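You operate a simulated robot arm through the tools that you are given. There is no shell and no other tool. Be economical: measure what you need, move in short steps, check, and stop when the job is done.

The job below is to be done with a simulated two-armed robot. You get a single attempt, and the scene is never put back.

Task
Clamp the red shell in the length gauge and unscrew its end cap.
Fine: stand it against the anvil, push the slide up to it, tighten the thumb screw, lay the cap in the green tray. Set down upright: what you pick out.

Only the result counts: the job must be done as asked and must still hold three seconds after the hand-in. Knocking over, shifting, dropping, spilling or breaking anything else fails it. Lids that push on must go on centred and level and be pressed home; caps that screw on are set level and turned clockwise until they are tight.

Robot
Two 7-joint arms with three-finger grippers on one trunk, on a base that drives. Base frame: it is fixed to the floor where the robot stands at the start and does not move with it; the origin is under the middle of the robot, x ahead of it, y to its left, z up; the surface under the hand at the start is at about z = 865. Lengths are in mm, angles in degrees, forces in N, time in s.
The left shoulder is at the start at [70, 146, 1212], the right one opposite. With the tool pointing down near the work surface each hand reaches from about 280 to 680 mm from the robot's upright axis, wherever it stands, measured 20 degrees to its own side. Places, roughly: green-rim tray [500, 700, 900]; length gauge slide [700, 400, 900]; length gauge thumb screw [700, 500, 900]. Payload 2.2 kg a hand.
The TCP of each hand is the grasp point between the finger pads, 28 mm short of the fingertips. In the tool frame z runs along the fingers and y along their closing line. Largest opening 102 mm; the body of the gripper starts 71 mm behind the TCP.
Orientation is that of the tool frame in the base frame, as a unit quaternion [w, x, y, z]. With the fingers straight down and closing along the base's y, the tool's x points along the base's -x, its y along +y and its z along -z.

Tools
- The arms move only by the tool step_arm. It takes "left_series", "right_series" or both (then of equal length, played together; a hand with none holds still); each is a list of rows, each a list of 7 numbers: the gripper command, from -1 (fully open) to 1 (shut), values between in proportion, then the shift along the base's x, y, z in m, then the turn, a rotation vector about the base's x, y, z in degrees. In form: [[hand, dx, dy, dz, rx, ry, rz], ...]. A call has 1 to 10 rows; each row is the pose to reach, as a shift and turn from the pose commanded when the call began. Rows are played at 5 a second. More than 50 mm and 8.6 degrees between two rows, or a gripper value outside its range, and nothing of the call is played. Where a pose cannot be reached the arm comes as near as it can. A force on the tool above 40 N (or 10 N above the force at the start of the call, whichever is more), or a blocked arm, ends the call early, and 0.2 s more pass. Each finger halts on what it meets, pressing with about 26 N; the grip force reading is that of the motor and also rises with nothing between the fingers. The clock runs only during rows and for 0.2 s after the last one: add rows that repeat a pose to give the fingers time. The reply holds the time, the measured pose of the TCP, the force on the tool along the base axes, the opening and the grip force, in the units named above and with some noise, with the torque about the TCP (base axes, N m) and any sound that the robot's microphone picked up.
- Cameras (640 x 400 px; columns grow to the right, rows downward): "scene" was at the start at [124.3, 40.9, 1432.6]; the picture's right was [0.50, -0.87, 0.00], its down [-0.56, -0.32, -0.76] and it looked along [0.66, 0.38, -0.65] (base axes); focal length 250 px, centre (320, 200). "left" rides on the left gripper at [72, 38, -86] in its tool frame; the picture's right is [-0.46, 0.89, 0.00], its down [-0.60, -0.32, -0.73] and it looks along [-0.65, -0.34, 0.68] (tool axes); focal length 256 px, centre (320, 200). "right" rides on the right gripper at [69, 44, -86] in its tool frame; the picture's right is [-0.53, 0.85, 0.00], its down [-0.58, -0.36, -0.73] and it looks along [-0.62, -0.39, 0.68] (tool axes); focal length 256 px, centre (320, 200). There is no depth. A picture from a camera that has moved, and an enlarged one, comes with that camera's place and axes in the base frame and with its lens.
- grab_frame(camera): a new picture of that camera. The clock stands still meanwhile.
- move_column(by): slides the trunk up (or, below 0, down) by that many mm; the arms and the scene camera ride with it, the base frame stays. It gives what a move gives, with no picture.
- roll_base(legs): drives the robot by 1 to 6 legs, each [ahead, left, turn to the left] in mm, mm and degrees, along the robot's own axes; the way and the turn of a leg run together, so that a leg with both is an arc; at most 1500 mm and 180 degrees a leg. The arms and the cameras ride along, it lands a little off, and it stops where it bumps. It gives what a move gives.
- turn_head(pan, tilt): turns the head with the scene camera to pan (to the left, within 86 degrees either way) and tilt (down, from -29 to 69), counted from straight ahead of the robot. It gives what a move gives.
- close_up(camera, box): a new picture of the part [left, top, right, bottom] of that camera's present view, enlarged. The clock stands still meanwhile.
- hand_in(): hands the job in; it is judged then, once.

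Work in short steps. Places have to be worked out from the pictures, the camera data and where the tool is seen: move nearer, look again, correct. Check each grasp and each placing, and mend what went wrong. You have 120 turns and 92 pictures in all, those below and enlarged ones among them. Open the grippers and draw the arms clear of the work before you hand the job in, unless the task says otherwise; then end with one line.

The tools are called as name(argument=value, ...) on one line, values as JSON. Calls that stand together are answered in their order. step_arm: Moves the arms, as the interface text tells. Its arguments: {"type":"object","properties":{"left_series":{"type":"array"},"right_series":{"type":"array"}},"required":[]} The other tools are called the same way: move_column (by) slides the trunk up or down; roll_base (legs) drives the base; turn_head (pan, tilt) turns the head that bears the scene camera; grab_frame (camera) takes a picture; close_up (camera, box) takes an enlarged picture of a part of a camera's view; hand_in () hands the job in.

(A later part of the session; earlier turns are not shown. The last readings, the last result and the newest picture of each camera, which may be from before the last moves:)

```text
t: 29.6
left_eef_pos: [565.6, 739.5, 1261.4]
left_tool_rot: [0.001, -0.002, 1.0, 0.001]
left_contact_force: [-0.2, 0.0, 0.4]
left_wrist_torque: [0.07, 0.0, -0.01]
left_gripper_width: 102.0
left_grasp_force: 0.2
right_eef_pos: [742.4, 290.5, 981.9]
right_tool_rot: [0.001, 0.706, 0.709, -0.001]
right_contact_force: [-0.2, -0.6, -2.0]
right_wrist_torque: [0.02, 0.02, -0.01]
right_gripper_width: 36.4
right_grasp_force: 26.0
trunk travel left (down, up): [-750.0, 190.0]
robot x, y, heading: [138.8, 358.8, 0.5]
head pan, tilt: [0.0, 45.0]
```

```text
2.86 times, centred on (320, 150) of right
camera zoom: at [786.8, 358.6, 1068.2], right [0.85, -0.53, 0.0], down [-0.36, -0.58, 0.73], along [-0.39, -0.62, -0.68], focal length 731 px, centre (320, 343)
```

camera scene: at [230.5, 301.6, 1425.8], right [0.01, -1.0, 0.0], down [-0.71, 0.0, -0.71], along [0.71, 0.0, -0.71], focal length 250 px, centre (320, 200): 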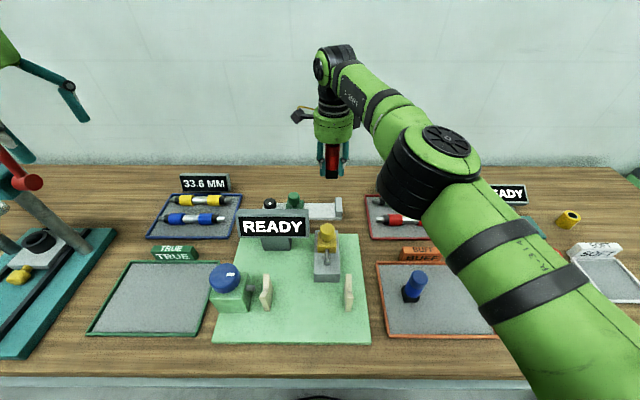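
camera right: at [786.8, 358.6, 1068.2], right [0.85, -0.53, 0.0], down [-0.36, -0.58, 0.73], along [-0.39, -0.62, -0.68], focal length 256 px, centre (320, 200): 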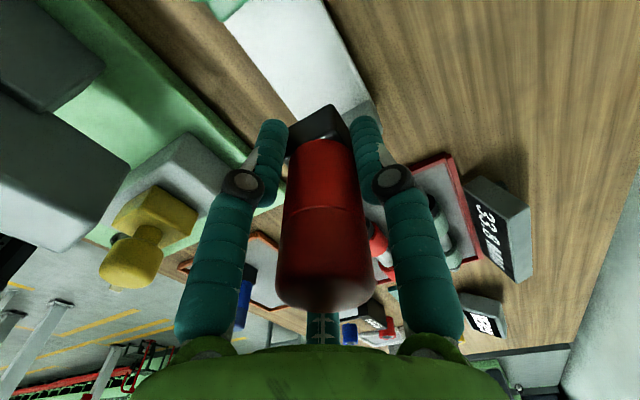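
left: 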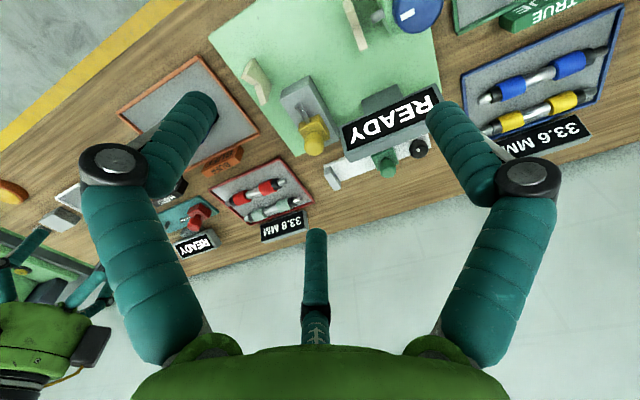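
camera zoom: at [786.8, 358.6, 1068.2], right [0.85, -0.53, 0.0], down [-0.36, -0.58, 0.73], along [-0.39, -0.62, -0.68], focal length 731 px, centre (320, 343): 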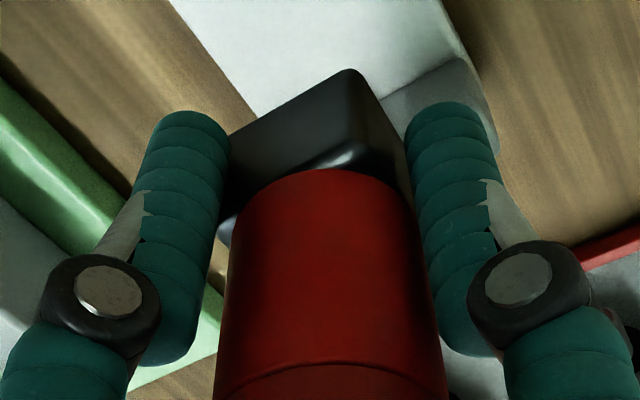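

The fingers stick out about 14 mm beyond the foot on both y sides, so I'll first set the shell down on the rail about 20 mm from the anvil, then regrip it by the cap (above anvil height). I shift to y≈301 and lower.

step_arm(right_series=[[1, -0.002, 0.006, 0, 0, 0, 0], [1, -0.002, 0.012, 0, 0, 0, 0], [1, -0.002, 0.012, -0.02, 0, 0, 0], [1, -0.002, 0.012, -0.04, 0, 0, 0], [1, -0.002, 0.012, -0.06, 0, 0, 0], [1, -0.002, 0.012, -0.063, 0, 0, 0]])

close_up(camera="scene", box=[300, 165, 380, 225])

```text
t: 31.0
left_eef_pos: [563.5, 741.9, 1260.8]
left_tool_rot: [0.001, -0.002, 1.0, 0.001]
left_contact_force: [0.9, 0.0, 0.3]
left_wrist_torque: [0.02, -0.01, 0.0]
left_gripper_width: 102.0
left_grasp_force: 0.1
right_eef_pos: [739.3, 301.2, 921.0]
right_tool_rot: [0.002, 0.706, 0.708, -0.002]
right_contact_force: [0.3, -0.4, -1.8]
right_wrist_torque: [-0.01, 0.0, -0.02]
right_gripper_width: 36.7
right_grasp_force: 26.0
trunk travel left (down, up): [-750.0, 190.0]
robot x, y, heading: [139.1, 361.3, 0.4]
head pan, tilt: [0.0, 45.0]
```

```text
6.67 times, centred on (340, 195) of scene
camera zoom: at [269.8, 360.1, 1425.8], right [0.0, -1.0, 0.0], down [-0.71, 0.0, -0.71], along [0.71, 0.0, -0.71], focal length 1667 px, centre (187, 233)
```

zoom: 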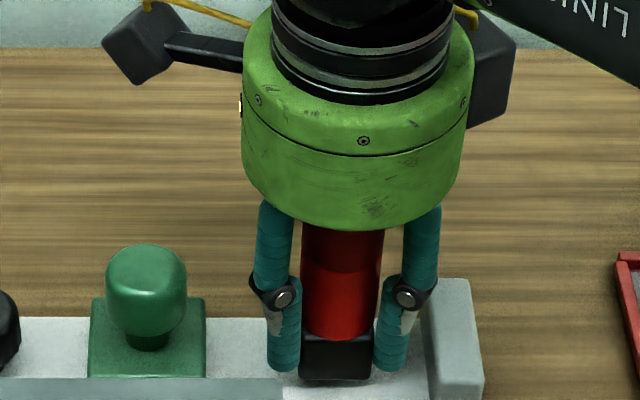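

Clear on both sides; foot is a few mm above the rail. I lower in small steps.

step_arm(right_series=[[1, 0, 0, -0.003, 0, 0, 0], [1, 0, 0, -0.006, 0, 0, 0], [1, 0, 0, -0.008, 0, 0, 0]])

```text
t: 31.8
left_eef_pos: [564.0, 741.7, 1259.8]
left_tool_rot: [0.001, -0.001, 1.0, 0.0]
left_contact_force: [-0.8, -0.2, 0.4]
left_wrist_torque: [0.01, 0.0, 0.02]
left_gripper_width: 102.0
left_grasp_force: 0.1
right_eef_pos: [737.3, 300.9, 912.7]
right_tool_rot: [0.003, 0.705, 0.709, 0.0]
right_contact_force: [0.7, -0.5, 1.5]
right_wrist_torque: [0.08, -0.06, 0.0]
right_gripper_width: 36.8
right_grasp_force: 26.2
trunk travel left (down, up): [-750.0, 190.0]
robot x, y, heading: [137.8, 361.3, 0.2]
head pan, tilt: [0.0, 45.0]
```

Contact felt. I press 1 mm more, open only partly (46 mm, to stay off the anvil) and rise to cap height.

step_arm(right_series=[[1, 0, 0, -0.001, 0, 0, 0], [0.1, 0, 0, -0.001, 0, 0, 0], [0.1, 0, 0, -0.001, 0, 0, 0], [0.1, 0, 0, 0.01, 0, 0, 0], [0.1, 0, 0, 0.025, 0, 0, 0], [0.1, 0, 0, 0.042, 0, 0, 0]])

close_up(camera="scene", box=[300, 165, 380, 225])

grab_frame(camera="right")

```text
t: 33.2
left_eef_pos: [564.1, 741.2, 1261.0]
left_tool_rot: [0.001, -0.002, 1.0, 0.0]
left_contact_force: [0.3, 0.2, 0.1]
left_wrist_torque: [0.03, -0.01, 0.03]
left_gripper_width: 102.2
left_grasp_force: 0.0
right_eef_pos: [738.8, 302.3, 956.1]
right_tool_rot: [0.002, 0.705, 0.709, -0.001]
right_contact_force: [-0.4, -0.6, 0.1]
right_wrist_torque: [0.02, 0.0, -0.02]
right_gripper_width: 46.0
right_grasp_force: 0.0
trunk travel left (down, up): [-750.0, 190.0]
robot x, y, heading: [135.5, 362.6, 0.0]
head pan, tilt: [0.0, 45.0]
```

```text
6.67 times, centred on (340, 195) of scene
camera zoom: at [269.2, 360.1, 1425.9], right [0.0, -1.0, 0.0], down [-0.71, 0.0, -0.71], along [0.71, 0.0, -0.71], focal length 1667 px, centre (187, 233)
```

zoom: 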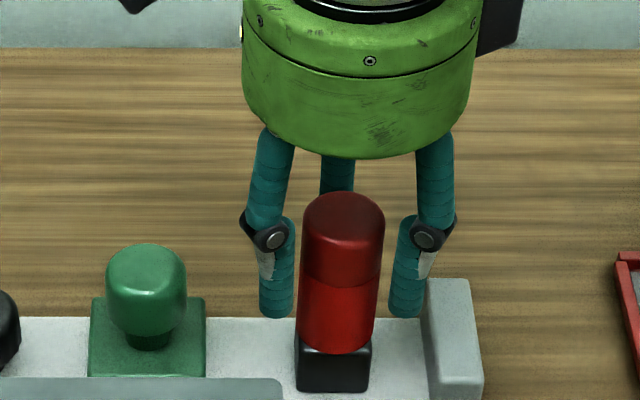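

```text
53 pictures are left
camera right: at [782.8, 371.0, 1042.2], right [0.85, -0.53, 0.0], down [-0.36, -0.57, 0.73], along [-0.39, -0.62, -0.68], focal length 256 px, centre (320, 200)
```

right: 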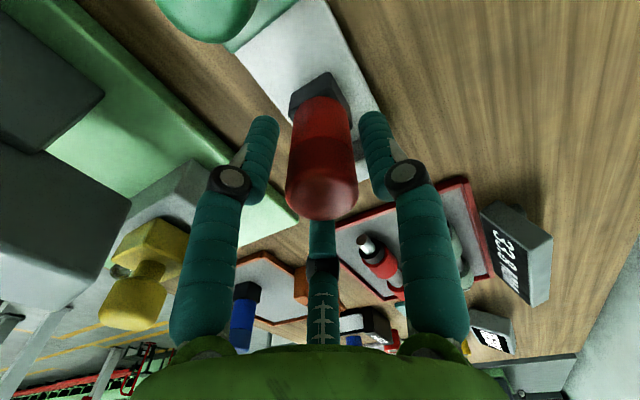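

The shell stands upright on the rail about 24 mm from the anvil; fingertips are now above anvil height around the cap. I close on the cap, lift 1.5 mm and move it towards the anvil.

step_arm(right_series=[[0.5, 0, 0, 0, 0, 0, 0], [1, 0, 0, 0, 0, 0, 0], [1, 0, 0, 0, 0, 0, 0], [1, 0, 0, 0.0015, 0, 0, 0], [1, 0, -0.006, 0.002, 0, 0, 0], [1, 0, -0.012, 0.002, 0, 0, 0], [1, 0, -0.018, 0.002, 0, 0, 0]])

close_up(camera="scene", box=[300, 165, 380, 225])

```text
t: 34.8
left_eef_pos: [564.9, 741.4, 1260.3]
left_tool_rot: [0.001, -0.001, 1.0, 0.001]
left_contact_force: [-0.1, 0.5, -0.6]
left_wrist_torque: [-0.02, -0.02, 0.02]
left_gripper_width: 102.1
left_grasp_force: 0.1
right_eef_pos: [737.4, 282.8, 957.3]
right_tool_rot: [0.003, 0.705, 0.709, -0.002]
right_contact_force: [-0.5, -0.1, -0.7]
right_wrist_torque: [-0.03, -0.02, -0.01]
right_gripper_width: 31.7
right_grasp_force: 25.7
trunk travel left (down, up): [-750.0, 190.0]
robot x, y, heading: [138.5, 359.6, 0.4]
head pan, tilt: [0.0, 45.0]
```

```text
6.67 times, centred on (340, 195) of scene
camera zoom: at [270.0, 359.9, 1425.8], right [0.0, -1.0, 0.0], down [-0.71, 0.0, -0.71], along [0.71, 0.0, -0.71], focal length 1667 px, centre (187, 233)
```

zoom: 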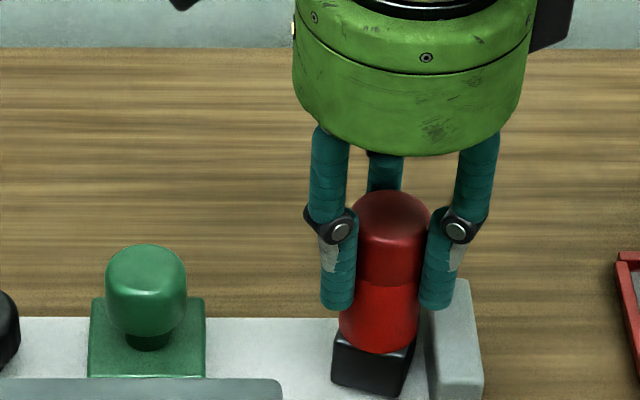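

The shell leaned and twisted a bit as it dragged. I lower back 2 mm and open slightly so it settles, then look.

step_arm(right_series=[[1, 0, 0.002, -0.002, 0, 0, 0], [0.25, 0, 0.002, -0.002, 0, 0, 0], [0.1, 0, 0.002, -0.002, 0, 0, 0], [0.1, 0, 0.002, 0.0, 0, 0, 0]])

close_up(camera="scene", box=[300, 165, 380, 225])

grab_frame(camera="right")

```text
t: 35.8
left_eef_pos: [563.7, 742.5, 1260.8]
left_tool_rot: [0.001, -0.002, 1.0, 0.001]
left_contact_force: [-0.5, 0.3, -1.0]
left_wrist_torque: [-0.01, 0.0, 0.02]
left_gripper_width: 101.9
left_grasp_force: 0.1
right_eef_pos: [737.8, 285.6, 958.1]
right_tool_rot: [0.003, 0.705, 0.709, -0.001]
right_contact_force: [1.1, -0.4, -0.8]
right_wrist_torque: [0.0, 0.01, 0.01]
right_gripper_width: 45.8
right_grasp_force: 0.1
trunk travel left (down, up): [-750.0, 190.0]
robot x, y, heading: [135.7, 361.9, 0.3]
head pan, tilt: [0.0, 45.0]
```

```text
6.67 times, centred on (340, 195) of scene
camera zoom: at [269.5, 360.2, 1425.8], right [0.0, -1.0, 0.0], down [-0.71, 0.0, -0.71], along [0.71, 0.0, -0.71], focal length 1667 px, centre (187, 233)
```

zoom: 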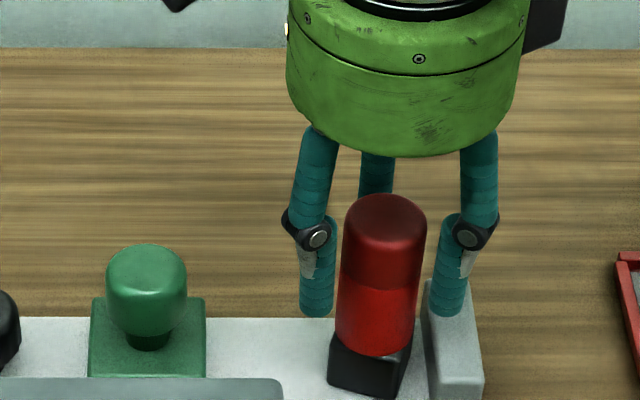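

```text
50 pictures are left
camera right: at [782.5, 355.0, 1043.4], right [0.85, -0.53, 0.0], down [-0.36, -0.57, 0.73], along [-0.39, -0.62, -0.68], focal length 256 px, centre (320, 200)
```

right: 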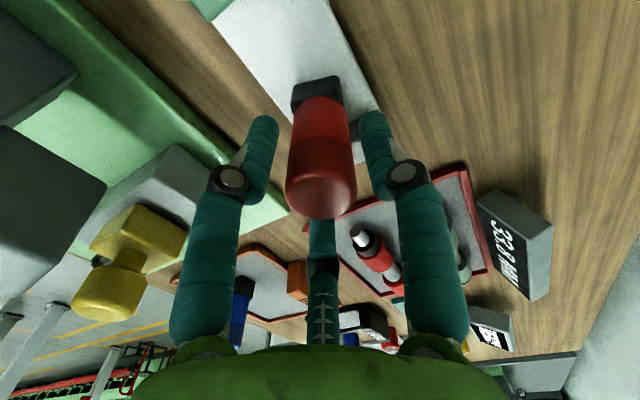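

The shell stands upright ~7 mm from the anvil; the slide's flat face will square it up. I withdraw the right hand upwards and to the right.

step_arm(right_series=[[0.1, 0, 0, 0.03, 0, 0, 0], [0.1, 0, 0, 0.07, 0, 0, 0], [0, 0, 0, 0.11, 0, 0, 0], [-0.2, 0, 0, 0.14, 0, 0, 0], [-0.2, -0.02, -0.045, 0.14, 0, 0, 0], [-0.2, -0.04, -0.09, 0.14, 0, 0, 0], [-0.2, -0.06, -0.135, 0.14, 0, 0, 0], [-0.2, -0.08, -0.18, 0.14, 0, 0, 0], [-0.2, -0.1, -0.22, 0.14, 0, 0, 0]], left_series=[[0, 0.02, -0.045, 0, 0, 0, 0], [0, 0.04, -0.09, 0, 0, 0, 0], [0, 0.06, -0.135, 0, 0, 0, 0], [0, 0.08, -0.18, 0, 0, 0, 0], [0, 0.1, -0.225, 0, 0, 0, 0], [0, 0.12, -0.27, -0.02, 0, 0, 0], [0, 0.14, -0.31, -0.05, 0, 0, 0], [0, 0.16, -0.34, -0.09, 0, 0, 0], [0, 0.175, -0.363, -0.13, 0, 0, 0]])

grab_frame(camera="scene")

grab_frame(camera="left")

```text
refused: row 6 steps farther than a row can; nothing moved
```

```text
49 pictures are left
camera scene: at [269.5, 360.2, 1425.8], right [0.0, -1.0, 0.0], down [-0.71, 0.0, -0.71], along [0.71, 0.0, -0.71], focal length 250 px, centre (320, 200)
```

scene: 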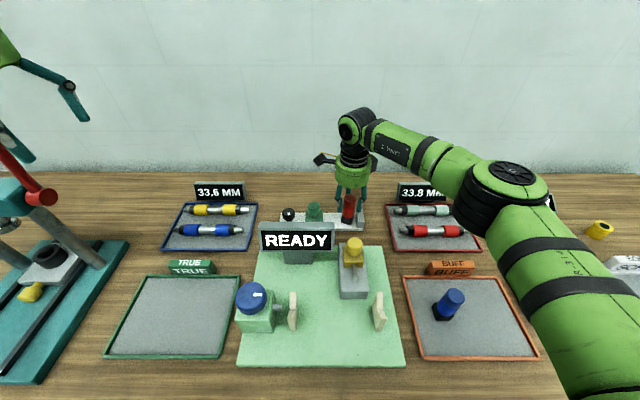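

```text
48 pictures are left
camera left: at [489.7, 779.5, 1346.2], right [0.46, 0.89, 0.0], down [0.6, -0.32, 0.73], along [0.65, -0.34, -0.68], focal length 256 px, centre (320, 200)
```

left: 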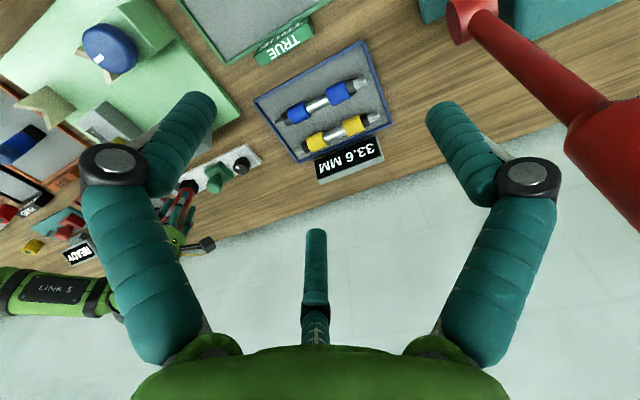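

Too long a step; I repeat with shorter ones.

step_arm(right_series=[[0.1, 0, 0, 0.03, 0, 0, 0], [0.1, 0, 0, 0.07, 0, 0, 0], [0, 0, 0, 0.11, 0, 0, 0], [-0.2, 0, 0, 0.14, 0, 0, 0], [-0.2, -0.02, -0.04, 0.14, 0, 0, 0], [-0.2, -0.04, -0.08, 0.14, 0, 0, 0], [-0.2, -0.06, -0.12, 0.14, 0, 0, 0], [-0.2, -0.08, -0.16, 0.14, 0, 0, 0], [-0.2, -0.1, -0.2, 0.14, 0, 0, 0]], left_series=[[0, 0.02, -0.04, 0, 0, 0, 0], [0, 0.04, -0.08, 0, 0, 0, 0], [0, 0.06, -0.12, 0, 0, 0, 0], [0, 0.08, -0.16, 0, 0, 0, 0], [0, 0.1, -0.2, 0, 0, 0, 0], [0, 0.12, -0.24, -0.01, 0, 0, 0], [0, 0.14, -0.28, -0.02, 0, 0, 0], [0, 0.16, -0.32, -0.03, 0, 0, 0], [0, 0.173, -0.363, -0.04, 0, 0, 0]])

step_arm(left_series=[[0, 0, 0, -0.04, 0, 0, 0], [0, 0, 0, -0.09, 0, 0, 0], [0, 0, 0, -0.14, 0, 0, 0], [0, 0, 0, -0.19, 0, 0, 0], [0, 0, 0, -0.22, 0, 0, 0]])

grab_frame(camera="left")

close_up(camera="scene", box=[260, 145, 400, 245])

```text
t: 37.8
left_eef_pos: [633.2, 511.4, 1169.5]
left_tool_rot: [0.002, -0.002, 1.0, 0.001]
left_contact_force: [-0.4, -0.9, 0.5]
left_wrist_torque: [0.07, 0.05, 0.0]
left_gripper_width: 50.8
left_grasp_force: 0.0
left hand out of reach, approached as far as the arm can: row 5, 6, 7, 8, 9
right_eef_pos: [637.4, 84.6, 1094.3]
right_tool_rot: [0.001, 0.706, 0.709, -0.001]
right_contact_force: [-0.5, -0.6, -0.4]
right_wrist_torque: [0.03, -0.01, 0.01]
right_gripper_width: 61.1
right_grasp_force: 0.1
trunk travel left (down, up): [-750.0, 190.0]
robot x, y, heading: [136.4, 359.7, 0.5]
head pan, tilt: [0.0, 45.0]
```

```text
t: 38.7
left_eef_pos: [631.3, 515.2, 1024.9]
left_tool_rot: [0.003, -0.002, 1.0, -0.004]
left_contact_force: [-2.1, 3.1, 5.0]
left_wrist_torque: [-0.04, 0.17, -0.13]
left_gripper_width: 52.3
left_grasp_force: 0.6
left hand out of reach, approached as far as the arm can: row 4
right_eef_pos: [635.7, 87.4, 1095.9]
right_tool_rot: [0.002, 0.706, 0.708, -0.001]
right_contact_force: [0.4, 0.5, 0.0]
right_wrist_torque: [0.0, 0.01, 0.0]
right_gripper_width: 61.1
right_grasp_force: 0.0
trunk travel left (down, up): [-750.0, 190.0]
robot x, y, heading: [138.3, 362.5, 0.3]
head pan, tilt: [0.0, 45.0]
stopped in row 4 (left hand): the force on the tool passed its limit at 54 N (the readings are from after the stop); the commanded pose is now the measured one
```

```text
47 pictures are left
camera left: at [555.1, 553.5, 1110.7], right [0.46, 0.89, 0.0], down [0.6, -0.31, 0.74], along [0.65, -0.34, -0.68], focal length 256 px, centre (320, 200)
```

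left: 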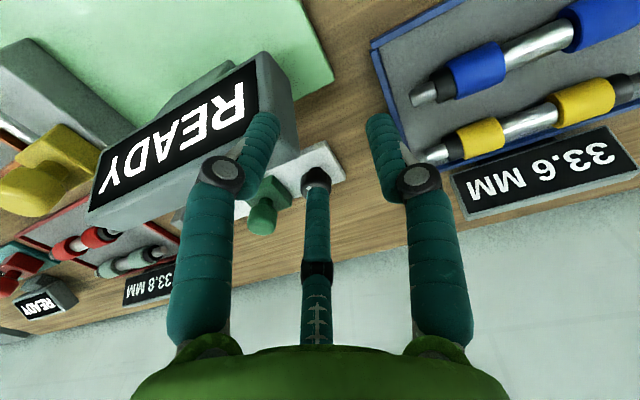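

```text
4.00 times, centred on (330, 195) of scene
camera zoom: at [267.2, 361.3, 1426.1], right [0.0, -1.0, 0.0], down [-0.71, 0.0, -0.71], along [0.71, 0.0, -0.71], focal length 1000 px, centre (280, 220)
```

zoom: 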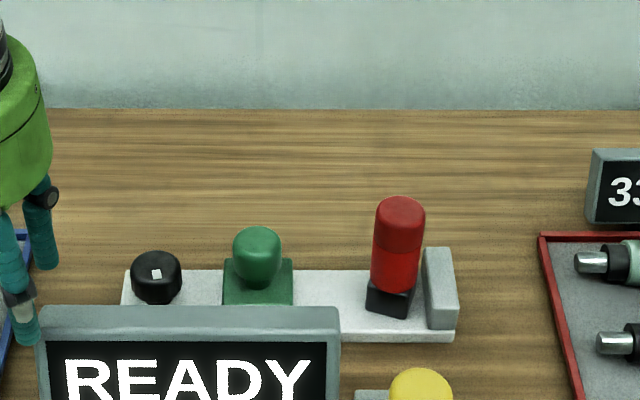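

The left finger bumped the READY sign's end while off its path (reach limit). I lift straight up at once and check that the sign didn't move.

step_arm(left_series=[[0, 0, 0, 0.04, 0, 0, 0], [0, 0, 0, 0.08, 0, 0, 0], [0, 0, 0, 0.12, 0, 0, 0]])

grab_frame(camera="scene")

```text
t: 39.5
left_eef_pos: [632.6, 515.6, 1147.1]
left_tool_rot: [0.001, -0.003, 1.0, -0.004]
left_contact_force: [-0.8, -0.1, 0.0]
left_wrist_torque: [0.01, -0.02, -0.01]
left_gripper_width: 51.1
left_grasp_force: 0.0
right_eef_pos: [636.8, 86.3, 1093.8]
right_tool_rot: [0.003, 0.706, 0.708, -0.002]
right_contact_force: [-0.6, -0.2, -0.4]
right_wrist_torque: [0.04, 0.0, 0.01]
right_gripper_width: 61.0
right_grasp_force: 0.2
trunk travel left (down, up): [-750.0, 190.0]
robot x, y, heading: [132.4, 361.3, 0.5]
head pan, tilt: [0.0, 45.0]
```

```text
45 pictures are left
camera scene: at [269.5, 359.8, 1425.8], right [0.0, -1.0, 0.0], down [-0.71, 0.0, -0.71], along [0.71, 0.0, -0.71], focal length 250 px, centre (320, 200)
```

scene: 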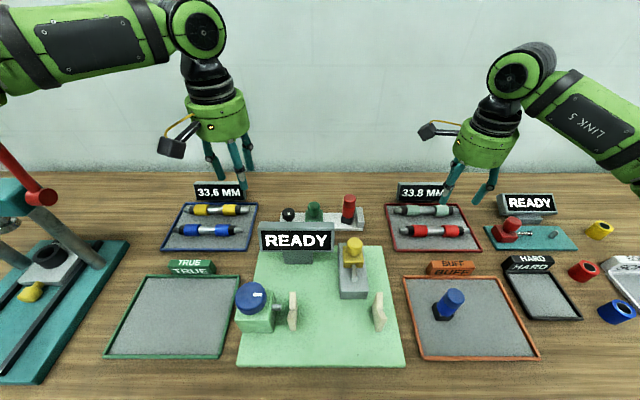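

The sign is unmoved. The right hand reaches the gauge well at its yaw, so I'll do everything with it: tuck the left hand back to its earlier pose and drive left 80 mm.

step_arm(left_series=[[-0.5, -0.01, 0.03, 0.03, 0, 0, 0], [-0.5, -0.02, 0.06, 0.06, 0, 0, 0], [-0.5, -0.04, 0.09, 0.09, 0, 0, 0], [-0.5, -0.06, 0.12, 0.11, 0, 0, 0], [-0.5, -0.08, 0.14, 0.11, 0, 0, 0], [-0.5, -0.1, 0.16, 0.11, 0, 0, 0]])

roll_base(legs=[[10, 80, 0]])

step_arm(right_series=[[0, 0.02, 0.04, 0, 0, 0, 0], [0, 0.04, 0.08, 0, 0, 0, 0], [0, 0.06, 0.12, 0, 0, 0, 0], [0, 0.08, 0.16, 0, 0, 0, 0], [0, 0.09, 0.2, 0, 0, 0, 0]])

grab_frame(camera="scene")

```text
t: 40.9
left_eef_pos: [530.4, 676.3, 1256.1]
left_tool_rot: [0.003, -0.002, 1.0, -0.004]
left_contact_force: [0.2, -0.2, 0.1]
left_wrist_torque: [-0.02, -0.01, -0.01]
left_gripper_width: 76.5
left_grasp_force: 0.0
right_eef_pos: [636.2, 86.2, 1096.1]
right_tool_rot: [0.003, 0.706, 0.708, -0.002]
right_contact_force: [0.4, 0.0, 0.7]
right_wrist_torque: [0.03, -0.02, 0.02]
right_gripper_width: 61.1
right_grasp_force: 0.1
trunk travel left (down, up): [-750.0, 190.0]
robot x, y, heading: [136.9, 361.4, 0.3]
head pan, tilt: [0.0, 45.0]
```

```text
t: 42.0
left_eef_pos: [542.0, 749.1, 1258.0]
left_tool_rot: [0.002, -0.002, 1.0, -0.002]
left_contact_force: [0.5, -0.8, 0.2]
left_wrist_torque: [0.04, 0.0, -0.01]
left_gripper_width: 76.4
left_grasp_force: 0.1
right_eef_pos: [646.1, 161.1, 1094.0]
right_tool_rot: [0.001, 0.707, 0.707, 0.0]
right_contact_force: [0.9, -0.9, -0.2]
right_wrist_torque: [0.03, -0.03, -0.01]
right_gripper_width: 61.3
right_grasp_force: 0.1
trunk travel left (down, up): [-750.0, 190.0]
robot x, y, heading: [145.4, 439.0, 0.1]
head pan, tilt: [0.0, 45.0]
```

```text
t: 43.2
left_eef_pos: [543.1, 755.0, 1255.1]
left_tool_rot: [0.003, -0.002, 1.0, -0.003]
left_contact_force: [-0.1, 0.5, -0.5]
left_wrist_torque: [-0.01, -0.01, 0.01]
left_gripper_width: 76.6
left_grasp_force: 0.0
right_eef_pos: [738.4, 365.5, 1093.5]
right_tool_rot: [0.002, 0.707, 0.707, -0.002]
right_contact_force: [-0.7, 0.3, 0.8]
right_wrist_torque: [-0.02, 0.01, 0.02]
right_gripper_width: 51.2
right_grasp_force: 0.0
trunk travel left (down, up): [-750.0, 190.0]
robot x, y, heading: [150.3, 442.4, 0.1]
head pan, tilt: [0.0, 45.0]
```

```text
44 pictures are left
camera scene: at [279.7, 441.9, 1425.8], right [0.0, -1.0, 0.0], down [-0.71, 0.0, -0.71], along [0.71, 0.0, -0.71], focal length 250 px, centre (320, 200)
```

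scene: 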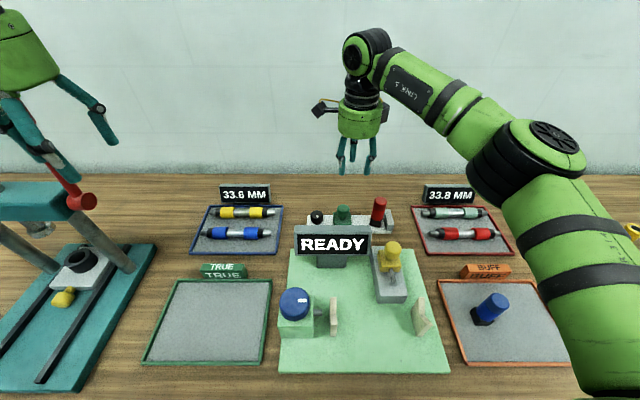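

Now I turn the hand -27° (so no finger faces the shell), centre over the slide's handle at [740, 377], lower part way and look.

step_arm(right_series=[[0, 0.001, 0.006, 0, 0, 0, -8], [0, 0.002, 0.012, 0, 0, 0, -16], [0, 0.002, 0.012, 0, 0, 0, -24], [0, 0.002, 0.012, -0.04, 0, 0, -27], [0, 0.002, 0.012, -0.08, 0, 0, -27], [0, 0.002, 0.012, -0.11, 0, 0, -27]])

grab_frame(camera="right")

close_up(camera="scene", box=[290, 150, 410, 240])

```text
t: 44.6
left_eef_pos: [542.2, 753.2, 1256.0]
left_tool_rot: [0.002, -0.002, 1.0, -0.004]
left_contact_force: [-0.7, -0.1, 0.2]
left_wrist_torque: [0.0, 0.05, 0.01]
left_gripper_width: 76.7
left_grasp_force: 0.0
right_eef_pos: [739.5, 377.2, 984.7]
right_tool_rot: [0.002, 0.853, 0.522, -0.002]
right_contact_force: [0.1, 0.3, -0.3]
right_wrist_torque: [-0.02, 0.0, -0.01]
right_gripper_width: 51.1
right_grasp_force: 0.0
trunk travel left (down, up): [-750.0, 190.0]
robot x, y, heading: [147.5, 444.2, 0.0]
head pan, tilt: [0.0, 45.0]
```

```text
43 pictures are left
camera right: at [811.8, 419.0, 1071.2], right [0.51, -0.86, 0.0], down [-0.59, -0.34, 0.73], along [-0.63, -0.38, -0.68], focal length 256 px, centre (320, 200)
```

right: 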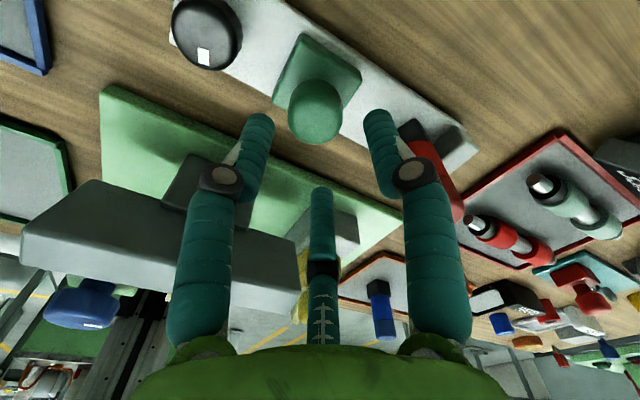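

```text
4.44 times, centred on (350, 195) of scene
camera zoom: at [279.6, 439.3, 1425.9], right [0.0, -1.0, 0.0], down [-0.71, 0.0, -0.71], along [0.71, 0.0, -0.71], focal length 1111 px, centre (187, 222)
```

zoom: 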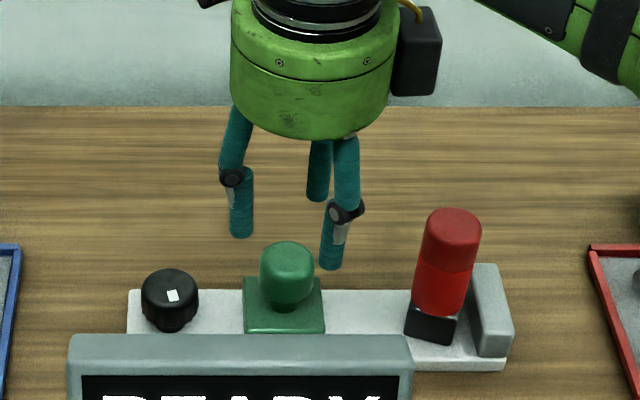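

The handle is centred near [744, 379], top z≈927. I lower around it to TCP z 934 and close.

step_arm(right_series=[[0, 0.003, 0.002, -0.02, 0, 0, 0], [0, 0.004, 0.002, -0.04, 0, 0, 0], [0, 0.004, 0.002, -0.051, 0, 0, 0], [0.3, 0.004, 0.002, -0.051, 0, 0, 0], [1, 0.004, 0.002, -0.051, 0, 0, 0], [1, 0.004, 0.002, -0.051, 0, 0, 0]])

close_up(camera="scene", box=[290, 150, 410, 240])

```text
t: 46.0
left_eef_pos: [542.6, 753.2, 1255.5]
left_tool_rot: [0.002, -0.002, 1.0, -0.003]
left_contact_force: [-0.5, 0.1, 1.0]
left_wrist_torque: [-0.03, 0.01, 0.02]
left_gripper_width: 76.5
left_grasp_force: 0.1
right_eef_pos: [742.6, 379.4, 934.1]
right_tool_rot: [0.002, 0.853, 0.523, -0.002]
right_contact_force: [-1.2, 0.2, -2.1]
right_wrist_torque: [-0.03, -0.31, -0.15]
right_gripper_width: 35.2
right_grasp_force: 26.4
trunk travel left (down, up): [-750.0, 190.0]
robot x, y, heading: [147.9, 441.2, 0.0]
head pan, tilt: [0.0, 45.0]
```

```text
4.44 times, centred on (350, 195) of scene
camera zoom: at [279.5, 439.7, 1425.8], right [0.0, -1.0, 0.0], down [-0.71, 0.0, -0.71], along [0.71, 0.0, -0.71], focal length 1111 px, centre (187, 222)
```

zoom: 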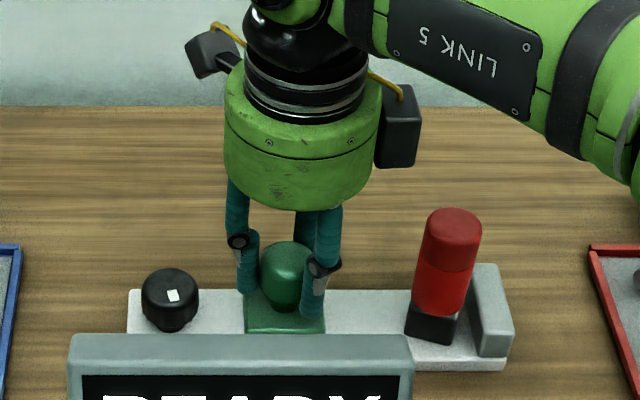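

The handle is held. I slide it 40 mm towards the shell.

step_arm(right_series=[[1, 0, -0.01, 0, 0, 0, 0], [1, 0, -0.02, 0, 0, 0, 0], [1, 0, -0.03, 0, 0, 0, 0], [1, 0, -0.04, 0, 0, 0, 0]])

close_up(camera="scene", box=[290, 150, 410, 240])

```text
t: 47.0
left_eef_pos: [543.0, 752.7, 1256.3]
left_tool_rot: [0.002, 0.0, 1.0, -0.003]
left_contact_force: [0.6, -0.3, 0.2]
left_wrist_torque: [0.01, -0.01, -0.03]
left_gripper_width: 76.5
left_grasp_force: 0.0
right_eef_pos: [741.3, 339.0, 932.7]
right_tool_rot: [0.002, 0.853, 0.522, -0.002]
right_contact_force: [-2.5, 1.9, 4.6]
right_wrist_torque: [-0.01, 0.48, 0.01]
right_gripper_width: 34.9
right_grasp_force: 26.5
trunk travel left (down, up): [-750.0, 190.0]
robot x, y, heading: [148.6, 442.3, 0.3]
head pan, tilt: [0.0, 45.0]
```

```text
4.44 times, centred on (350, 195) of scene
camera zoom: at [278.1, 439.0, 1426.1], right [0.0, -1.0, 0.0], down [-0.71, 0.0, -0.71], along [0.71, 0.0, -0.71], focal length 1111 px, centre (187, 222)
```

zoom: 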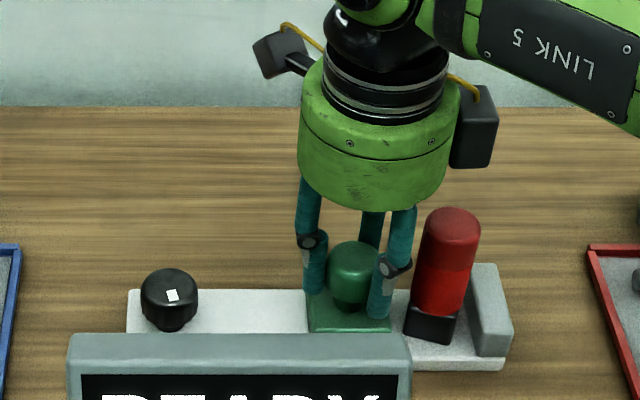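

Good; about 8 mm to the foot and a further ~6 mm to the anvil. I continue slowly.

step_arm(right_series=[[1, 0, -0.003, 0, 0, 0, 0], [1, 0, -0.006, 0, 0, 0, 0], [1, 0, -0.009, 0, 0, 0, 0], [1, 0, -0.012, 0, 0, 0, 0], [1, 0, -0.015, 0, 0, 0, 0], [1, 0, -0.018, 0, 0, 0, 0]])

close_up(camera="scene", box=[330, 170, 410, 230])

```text
t: 48.4
left_eef_pos: [540.7, 753.8, 1256.7]
left_tool_rot: [0.002, -0.001, 1.0, -0.003]
left_contact_force: [0.4, 0.2, 0.1]
left_wrist_torque: [-0.02, -0.01, -0.02]
left_gripper_width: 76.3
left_grasp_force: 0.1
right_eef_pos: [742.5, 320.3, 933.6]
right_tool_rot: [0.002, 0.853, 0.523, -0.001]
right_contact_force: [-5.9, 1.9, -1.1]
right_wrist_torque: [-0.17, -0.29, -0.12]
right_gripper_width: 34.9
right_grasp_force: 26.1
trunk travel left (down, up): [-750.0, 190.0]
robot x, y, heading: [147.1, 440.7, 0.1]
head pan, tilt: [0.0, 45.0]
```

```text
6.67 times, centred on (370, 200) of scene
camera zoom: at [278.1, 439.9, 1425.9], right [0.0, -1.0, 0.0], down [-0.71, 0.0, -0.71], along [0.71, 0.0, -0.71], focal length 1667 px, centre (-13, 200)
```

zoom: 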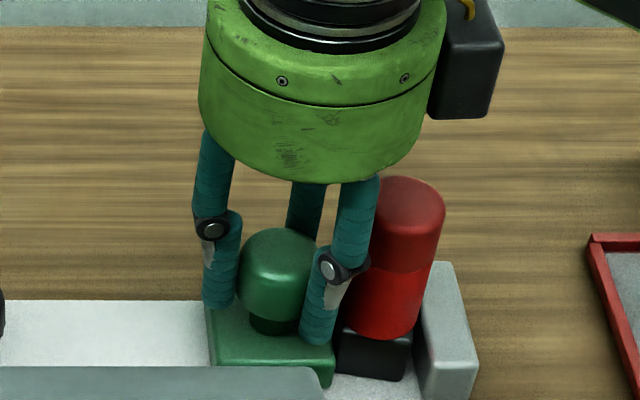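

Nearly there (a few mm left to the anvil). I push on in 1.5 mm steps until force builds.

step_arm(right_series=[[1, 0, -0.0015, 0, 0, 0, 0], [1, 0, -0.003, 0, 0, 0, 0], [1, 0, -0.0045, 0, 0, 0, 0]])

step_arm(right_series=[[1, 0, -0.0015, 0, 0, 0, 0], [1, 0, -0.003, 0, 0, 0, 0], [1, 0, -0.003, 0, 0, 0, 0]])

close_up(camera="scene", box=[330, 170, 410, 230])

```text
t: 49.2
left_eef_pos: [541.4, 754.2, 1255.6]
left_tool_rot: [0.002, -0.002, 1.0, -0.003]
left_contact_force: [0.0, 0.3, 1.2]
left_wrist_torque: [-0.01, -0.01, 0.0]
left_gripper_width: 76.4
left_grasp_force: 0.0
right_eef_pos: [742.1, 315.3, 934.1]
right_tool_rot: [0.002, 0.853, 0.522, -0.002]
right_contact_force: [-6.7, 1.8, -2.3]
right_wrist_torque: [-0.05, 0.22, 0.04]
right_gripper_width: 35.0
right_grasp_force: 25.9
trunk travel left (down, up): [-750.0, 190.0]
robot x, y, heading: [145.6, 442.2, 0.3]
head pan, tilt: [0.0, 45.0]
```

```text
t: 50.0
left_eef_pos: [540.9, 755.5, 1256.3]
left_tool_rot: [0.003, -0.002, 1.0, -0.004]
left_contact_force: [0.1, 0.2, 0.3]
left_wrist_torque: [-0.01, 0.01, 0.02]
left_gripper_width: 76.5
left_grasp_force: 0.1
right_eef_pos: [742.3, 317.0, 933.5]
right_tool_rot: [0.001, 0.852, 0.523, -0.003]
right_contact_force: [-8.5, 8.5, -4.1]
right_wrist_torque: [0.11, -0.03, -0.21]
right_gripper_width: 35.2
right_grasp_force: 26.0
trunk travel left (down, up): [-750.0, 190.0]
robot x, y, heading: [147.5, 441.3, 0.2]
head pan, tilt: [0.0, 45.0]
```

```text
6.67 times, centred on (370, 200) of scene
camera zoom: at [278.0, 441.6, 1426.0], right [0.0, -1.0, 0.0], down [-0.71, 0.0, -0.71], along [0.71, 0.0, -0.71], focal length 1667 px, centre (-13, 200)
```

zoom: 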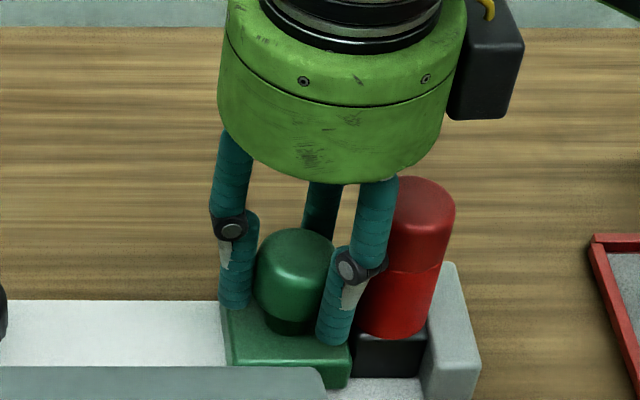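

Force in y rose to 8.5 N and the slide has stopped: the foot is against the anvil. I press 2 mm more to be sure, then release, rise and go to the thumb screw.

step_arm(right_series=[[1, 0, -0.001, 0, 0, 0, 0], [1, 0, -0.002, 0, 0, 0, 0], [1, 0, -0.002, 0, 0, 0, 0]])

```text
t: 50.8
left_eef_pos: [540.9, 756.1, 1255.5]
left_tool_rot: [0.003, -0.002, 1.0, -0.006]
left_contact_force: [0.9, 0.6, 0.6]
left_wrist_torque: [0.01, 0.0, -0.03]
left_gripper_width: 76.4
left_grasp_force: 0.0
right_eef_pos: [742.9, 315.9, 933.2]
right_tool_rot: [0.002, 0.852, 0.524, -0.002]
right_contact_force: [-8.8, 15.0, -8.4]
right_wrist_torque: [0.04, -0.49, -0.09]
right_gripper_width: 35.0
right_grasp_force: 26.5
trunk travel left (down, up): [-750.0, 190.0]
robot x, y, heading: [147.2, 440.6, 0.1]
head pan, tilt: [0.0, 45.0]
```

The foot is firmly against the anvil and slide. I release the handle, rise, and go above the thumb screw ([744, 451], top z≈901), turning back to gain clockwise travel.

step_arm(right_series=[[0.4, 0, 0.0025, 0, 0, 0, 0], [0.05, 0, 0.0025, 0, 0, 0, 0], [0.05, 0, 0.0025, 0.02, 0, 0, 0], [0.05, 0, 0.0025, 0.06, 0, 0, 0], [0.05, 0, 0.01, 0.1, 0, 0, 8.5], [0.05, 0, 0.04, 0.12, 0, 0, 17], [0.05, 0, 0.08, 0.12, 0, 0, 25.5], [0.05, 0, 0.12, 0.12, 0, 0, 34], [0.05, 0, 0.135, 0.12, 0, 0, 42.5], [0.05, 0, 0.135, 0.12, 0, 0, 51]])

step_arm(right_series=[[0.05, 0, 0, 0, 0, 0, 8.5], [0.05, 0, 0, 0, 0, 0, 17], [0.05, 0, 0, 0, 0, 0, 25.5], [0.05, 0, 0, 0, 0, 0, 34], [0.05, 0, 0, 0, 0, 0, 42.5], [0.05, 0, 0, 0, 0, 0, 51], [0.05, 0, 0, 0, 0, 0, 59.5], [0.05, 0, 0, 0, 0, 0, 68], [0.05, 0, 0, 0, 0, 0, 76.5]])

grab_frame(camera="right")

```text
t: 53.0
left_eef_pos: [543.2, 752.5, 1256.1]
left_tool_rot: [0.004, -0.002, 1.0, -0.004]
left_contact_force: [1.3, -0.6, 0.1]
left_wrist_torque: [0.04, 0.01, 0.02]
left_gripper_width: 76.5
left_grasp_force: 0.1
right_eef_pos: [742.4, 446.8, 1053.0]
right_tool_rot: [0.003, 0.544, 0.839, -0.001]
right_contact_force: [0.1, -0.5, -0.3]
right_wrist_torque: [0.03, 0.01, 0.0]
right_gripper_width: 48.6
right_grasp_force: 0.0
trunk travel left (down, up): [-750.0, 190.0]
robot x, y, heading: [144.4, 442.4, 0.3]
head pan, tilt: [0.0, 45.0]
```

```text
t: 55.0
left_eef_pos: [542.7, 753.2, 1256.1]
left_tool_rot: [0.003, -0.001, 1.0, -0.003]
left_contact_force: [0.4, 0.7, 0.5]
left_wrist_torque: [0.0, 0.01, 0.0]
left_gripper_width: 76.4
left_grasp_force: 0.0
right_eef_pos: [742.5, 445.9, 1054.3]
right_tool_rot: [0.003, -0.093, 0.996, 0.0]
right_contact_force: [0.8, 0.2, 0.1]
right_wrist_torque: [-0.01, -0.04, -0.02]
right_gripper_width: 48.3
right_grasp_force: 0.1
trunk travel left (down, up): [-750.0, 190.0]
robot x, y, heading: [147.0, 440.6, 0.1]
head pan, tilt: [0.0, 45.0]
```

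```text
37 pictures are left
camera right: at [667.7, 475.3, 1139.7], right [0.37, 0.93, 0.0], down [0.63, -0.25, 0.73], along [0.68, -0.27, -0.68], focal length 256 px, centre (320, 200)
```

right: 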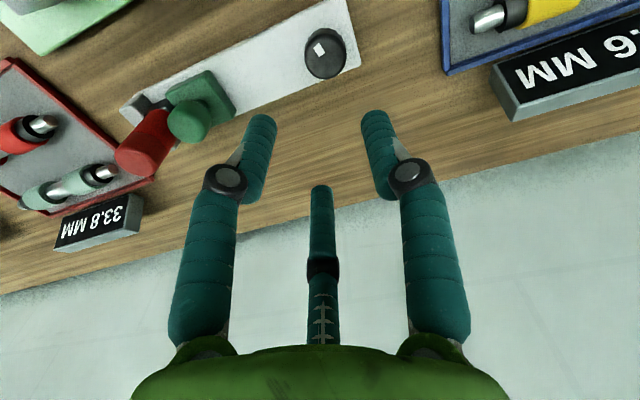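

The thumb screw is at about [740, 452]. I turn +34° more for clockwise travel and lower onto it to z 912, then close.

step_arm(right_series=[[0.05, -0.002, 0.005, -0.03, 0, 0, 8.5], [0.05, -0.002, 0.005, -0.06, 0, 0, 17], [0.05, -0.002, 0.005, -0.09, 0, 0, 25.5], [0.05, -0.002, 0.005, -0.115, 0, 0, 34], [0.05, -0.002, 0.005, -0.13, 0, 0, 34], [0.05, -0.002, 0.005, -0.142, 0, 0, 34], [0.5, -0.002, 0.005, -0.142, 0, 0, 34], [1, -0.002, 0.005, -0.142, 0, 0, 34], [1, -0.002, 0.005, -0.142, 0, 0, 34]])

grab_frame(camera="right")

close_up(camera="scene", box=[290, 150, 410, 240])

```text
t: 56.3
left_eef_pos: [540.7, 752.1, 1257.1]
left_tool_rot: [0.003, -0.002, 1.0, -0.003]
left_contact_force: [0.5, -0.8, -0.4]
left_wrist_torque: [0.03, 0.07, 0.01]
left_gripper_width: 76.7
left_grasp_force: 0.1
right_eef_pos: [725.6, 433.1, 934.2]
right_tool_rot: [0.022, -0.358, 0.933, 0.004]
right_contact_force: [2.6, 0.3, 21.6]
right_wrist_torque: [0.33, -0.72, -0.12]
right_gripper_width: 53.8
right_grasp_force: 3.1
right hand out of reach, approached as far as the arm can: row 4, 5, 6
trunk travel left (down, up): [-750.0, 190.0]
robot x, y, heading: [150.9, 441.2, 0.3]
head pan, tilt: [0.0, 45.0]
stopped in row 6 (right hand): the force on the tool passed its limit at 41 N (the readings are from after the stop); the commanded pose is now the measured one
```

```text
36 pictures are left
camera right: at [643.1, 416.8, 1016.3], right [-0.17, 0.99, 0.02], down [0.64, 0.1, 0.76], along [0.75, 0.14, -0.65], focal length 256 px, centre (320, 200)
```

right: 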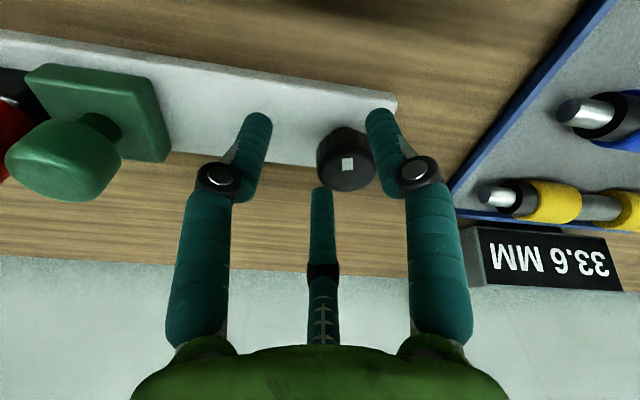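

```text
4.44 times, centred on (350, 195) of scene
camera zoom: at [278.4, 439.1, 1426.1], right [0.0, -1.0, 0.0], down [-0.71, 0.0, -0.71], along [0.71, 0.0, -0.71], focal length 1111 px, centre (187, 222)
```

zoom: 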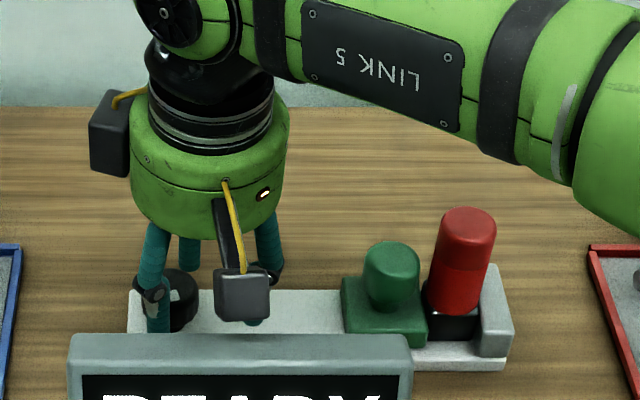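

The wrist ran out near +40° and the hand strayed onto the knob's edge; nothing is disturbed. I lift, undo the small tilt, then turn back to about +12° and recentre.

step_arm(right_series=[[0.05, 0, 0, 0.03, 0, 0, 0], [0.05, 0, 0, 0.06, -0.6, 1.1, 0], [0.05, 0, 0, 0.06, -1.33, 2.2, 0]])

step_arm(right_series=[[0.05, 0, 0, 0, 0, 0, -8], [0.05, 0.004, 0.006, 0, 0, 0, -16], [0.05, 0.01, 0.012, 0, 0, 0, -24], [0.05, 0.014, 0.019, 0, 0, 0, -30], [0.05, 0.014, 0.019, 0, 0, 0, -30]])

```text
t: 57.1
left_eef_pos: [543.5, 752.8, 1254.8]
left_tool_rot: [0.002, -0.002, 1.0, -0.003]
left_contact_force: [1.0, -1.2, -0.3]
left_wrist_torque: [-0.03, 0.0, 0.01]
left_gripper_width: 76.4
left_grasp_force: 0.0
right_eef_pos: [723.0, 433.0, 987.5]
right_tool_rot: [0.004, -0.358, 0.934, 0.002]
right_contact_force: [0.5, 0.1, 0.4]
right_wrist_torque: [-0.01, 0.0, 0.0]
right_gripper_width: 48.2
right_grasp_force: 0.1
trunk travel left (down, up): [-750.0, 190.0]
robot x, y, heading: [146.2, 440.8, 0.1]
head pan, tilt: [0.0, 45.0]
```

```text
t: 58.3
left_eef_pos: [542.8, 752.6, 1256.3]
left_tool_rot: [0.003, -0.002, 1.0, -0.003]
left_contact_force: [-0.7, -0.3, 0.6]
left_wrist_torque: [0.03, 0.01, 0.0]
left_gripper_width: 76.7
left_grasp_force: 0.1
right_eef_pos: [738.4, 451.4, 988.0]
right_tool_rot: [-0.006, -0.104, 0.995, 0.001]
right_contact_force: [0.2, -1.0, 0.6]
right_wrist_torque: [0.01, 0.0, 0.02]
right_gripper_width: 48.4
right_grasp_force: 0.0
trunk travel left (down, up): [-750.0, 190.0]
robot x, y, heading: [151.6, 437.3, -0.1]
head pan, tilt: [0.0, 45.0]
```

Centred over the knob at yaw ≈+12°. I lower to z 912 and close.

step_arm(right_series=[[0.05, 0.001, 0, -0.03, 0, 0, 0], [0.05, 0.001, 0, -0.055, 0, 0, 0], [0.05, 0.001, 0, -0.068, 0, 0, 0], [0.05, 0.001, 0, -0.076, 0, 0, 0], [0.5, 0.001, 0, -0.076, 0, 0, 0], [1, 0.001, 0, -0.076, 0, 0, 0], [1, 0.001, 0, -0.076, 0, 0, 0]])

grab_frame(camera="right")

```text
t: 59.9
left_eef_pos: [544.5, 754.7, 1254.9]
left_tool_rot: [0.003, -0.002, 1.0, -0.005]
left_contact_force: [0.6, -0.3, 0.3]
left_wrist_torque: [0.03, -0.04, 0.04]
left_gripper_width: 76.7
left_grasp_force: 0.1
right_eef_pos: [740.3, 452.6, 912.9]
right_tool_rot: [-0.006, -0.106, 0.994, 0.002]
right_contact_force: [11.6, 4.7, 4.9]
right_wrist_torque: [0.48, -1.05, 0.04]
right_gripper_width: 35.1
right_grasp_force: 44.6
trunk travel left (down, up): [-750.0, 190.0]
robot x, y, heading: [146.9, 442.0, 0.3]
head pan, tilt: [0.0, 45.0]
```

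```text
34 pictures are left
camera right: at [665.6, 480.0, 1000.0], right [0.35, 0.94, 0.0], down [0.65, -0.24, 0.72], along [0.68, -0.25, -0.69], focal length 256 px, centre (320, 200)
```

right: 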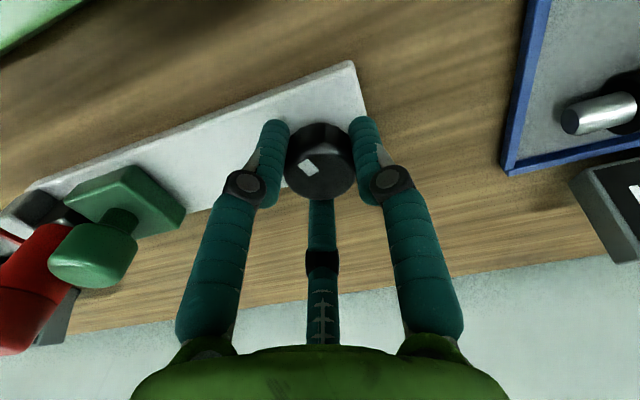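

Knob gripped (35 mm). I ease 2 mm toward +x to relieve the side force and turn clockwise 76°.

step_arm(right_series=[[1, 0.002, 0.001, 0, 0, 0, 0], [1, 0.002, 0.001, 0, 0, 0, -8.5], [1, 0.002, 0.001, 0, 0, 0, -17], [1, 0.002, 0.001, 0, 0, 0, -25.5], [1, 0.002, 0.001, 0, 0, 0, -34], [1, 0.002, 0.001, 0, 0, 0, -42.5], [1, 0.002, 0.001, 0, 0, 0, -51], [1, 0.002, 0.001, 0, 0, 0, -59.5], [1, 0.002, 0.001, 0, 0, 0, -68], [1, 0.002, 0.001, 0, 0, 0, -76.5]])

grab_frame(camera="right")

```text
t: 62.1
left_eef_pos: [542.7, 754.8, 1256.0]
left_tool_rot: [0.003, -0.001, 1.0, -0.004]
left_contact_force: [-0.7, -0.5, 0.6]
left_wrist_torque: [0.03, 0.02, -0.03]
left_gripper_width: 76.4
left_grasp_force: 0.0
right_eef_pos: [740.7, 452.1, 913.4]
right_tool_rot: [-0.004, 0.534, 0.845, 0.005]
right_contact_force: [4.4, 3.0, 10.3]
right_wrist_torque: [-0.22, 0.44, -0.01]
right_gripper_width: 35.4
right_grasp_force: 44.8
trunk travel left (down, up): [-750.0, 190.0]
robot x, y, heading: [147.7, 440.3, 0.4]
head pan, tilt: [0.0, 45.0]
```

```text
33 pictures are left
camera right: at [751.2, 531.8, 1000.1], right [0.99, -0.12, 0.0], down [-0.08, -0.69, 0.72], along [-0.09, -0.72, -0.69], focal length 256 px, centre (320, 200)
```

right: 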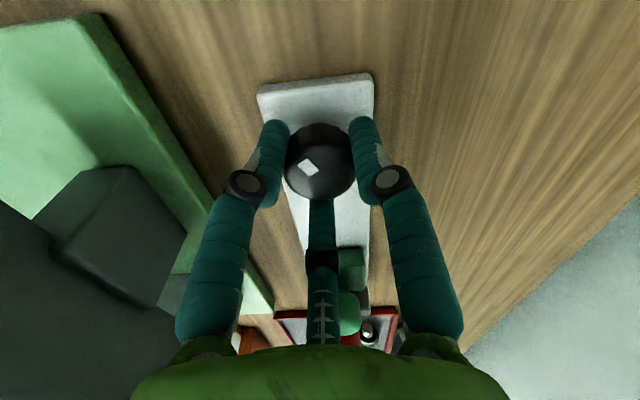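

The white mark kept its place in the hand's view, so the knob turned 76° with little torque. I continue clockwise 60° more.

step_arm(right_series=[[1, 0, 0, 0, 0, 0, -8.5], [1, 0, 0, 0, 0, 0, -17], [1, 0, 0, 0, 0, 0, -25.5], [1, 0, 0, 0, 0, 0, -34], [1, 0, 0, 0, 0, 0, -42.5], [1, 0, 0, 0, 0, 0, -51], [1, 0, 0, 0, 0, 0, -59]])

```text
t: 63.7
left_eef_pos: [542.2, 753.4, 1255.2]
left_tool_rot: [0.003, -0.001, 1.0, -0.003]
left_contact_force: [-0.3, 0.3, -0.1]
left_wrist_torque: [0.04, 0.05, 0.03]
left_gripper_width: 76.4
left_grasp_force: 0.1
right_eef_pos: [740.0, 453.3, 911.2]
right_tool_rot: [-0.001, 0.881, 0.474, 0.005]
right_contact_force: [-1.9, 2.1, 0.7]
right_wrist_torque: [-0.1, -0.06, 0.61]
right_gripper_width: 35.3
right_grasp_force: 44.7
trunk travel left (down, up): [-750.0, 190.0]
robot x, y, heading: [148.3, 442.7, 0.1]
head pan, tilt: [0.0, 45.0]
```

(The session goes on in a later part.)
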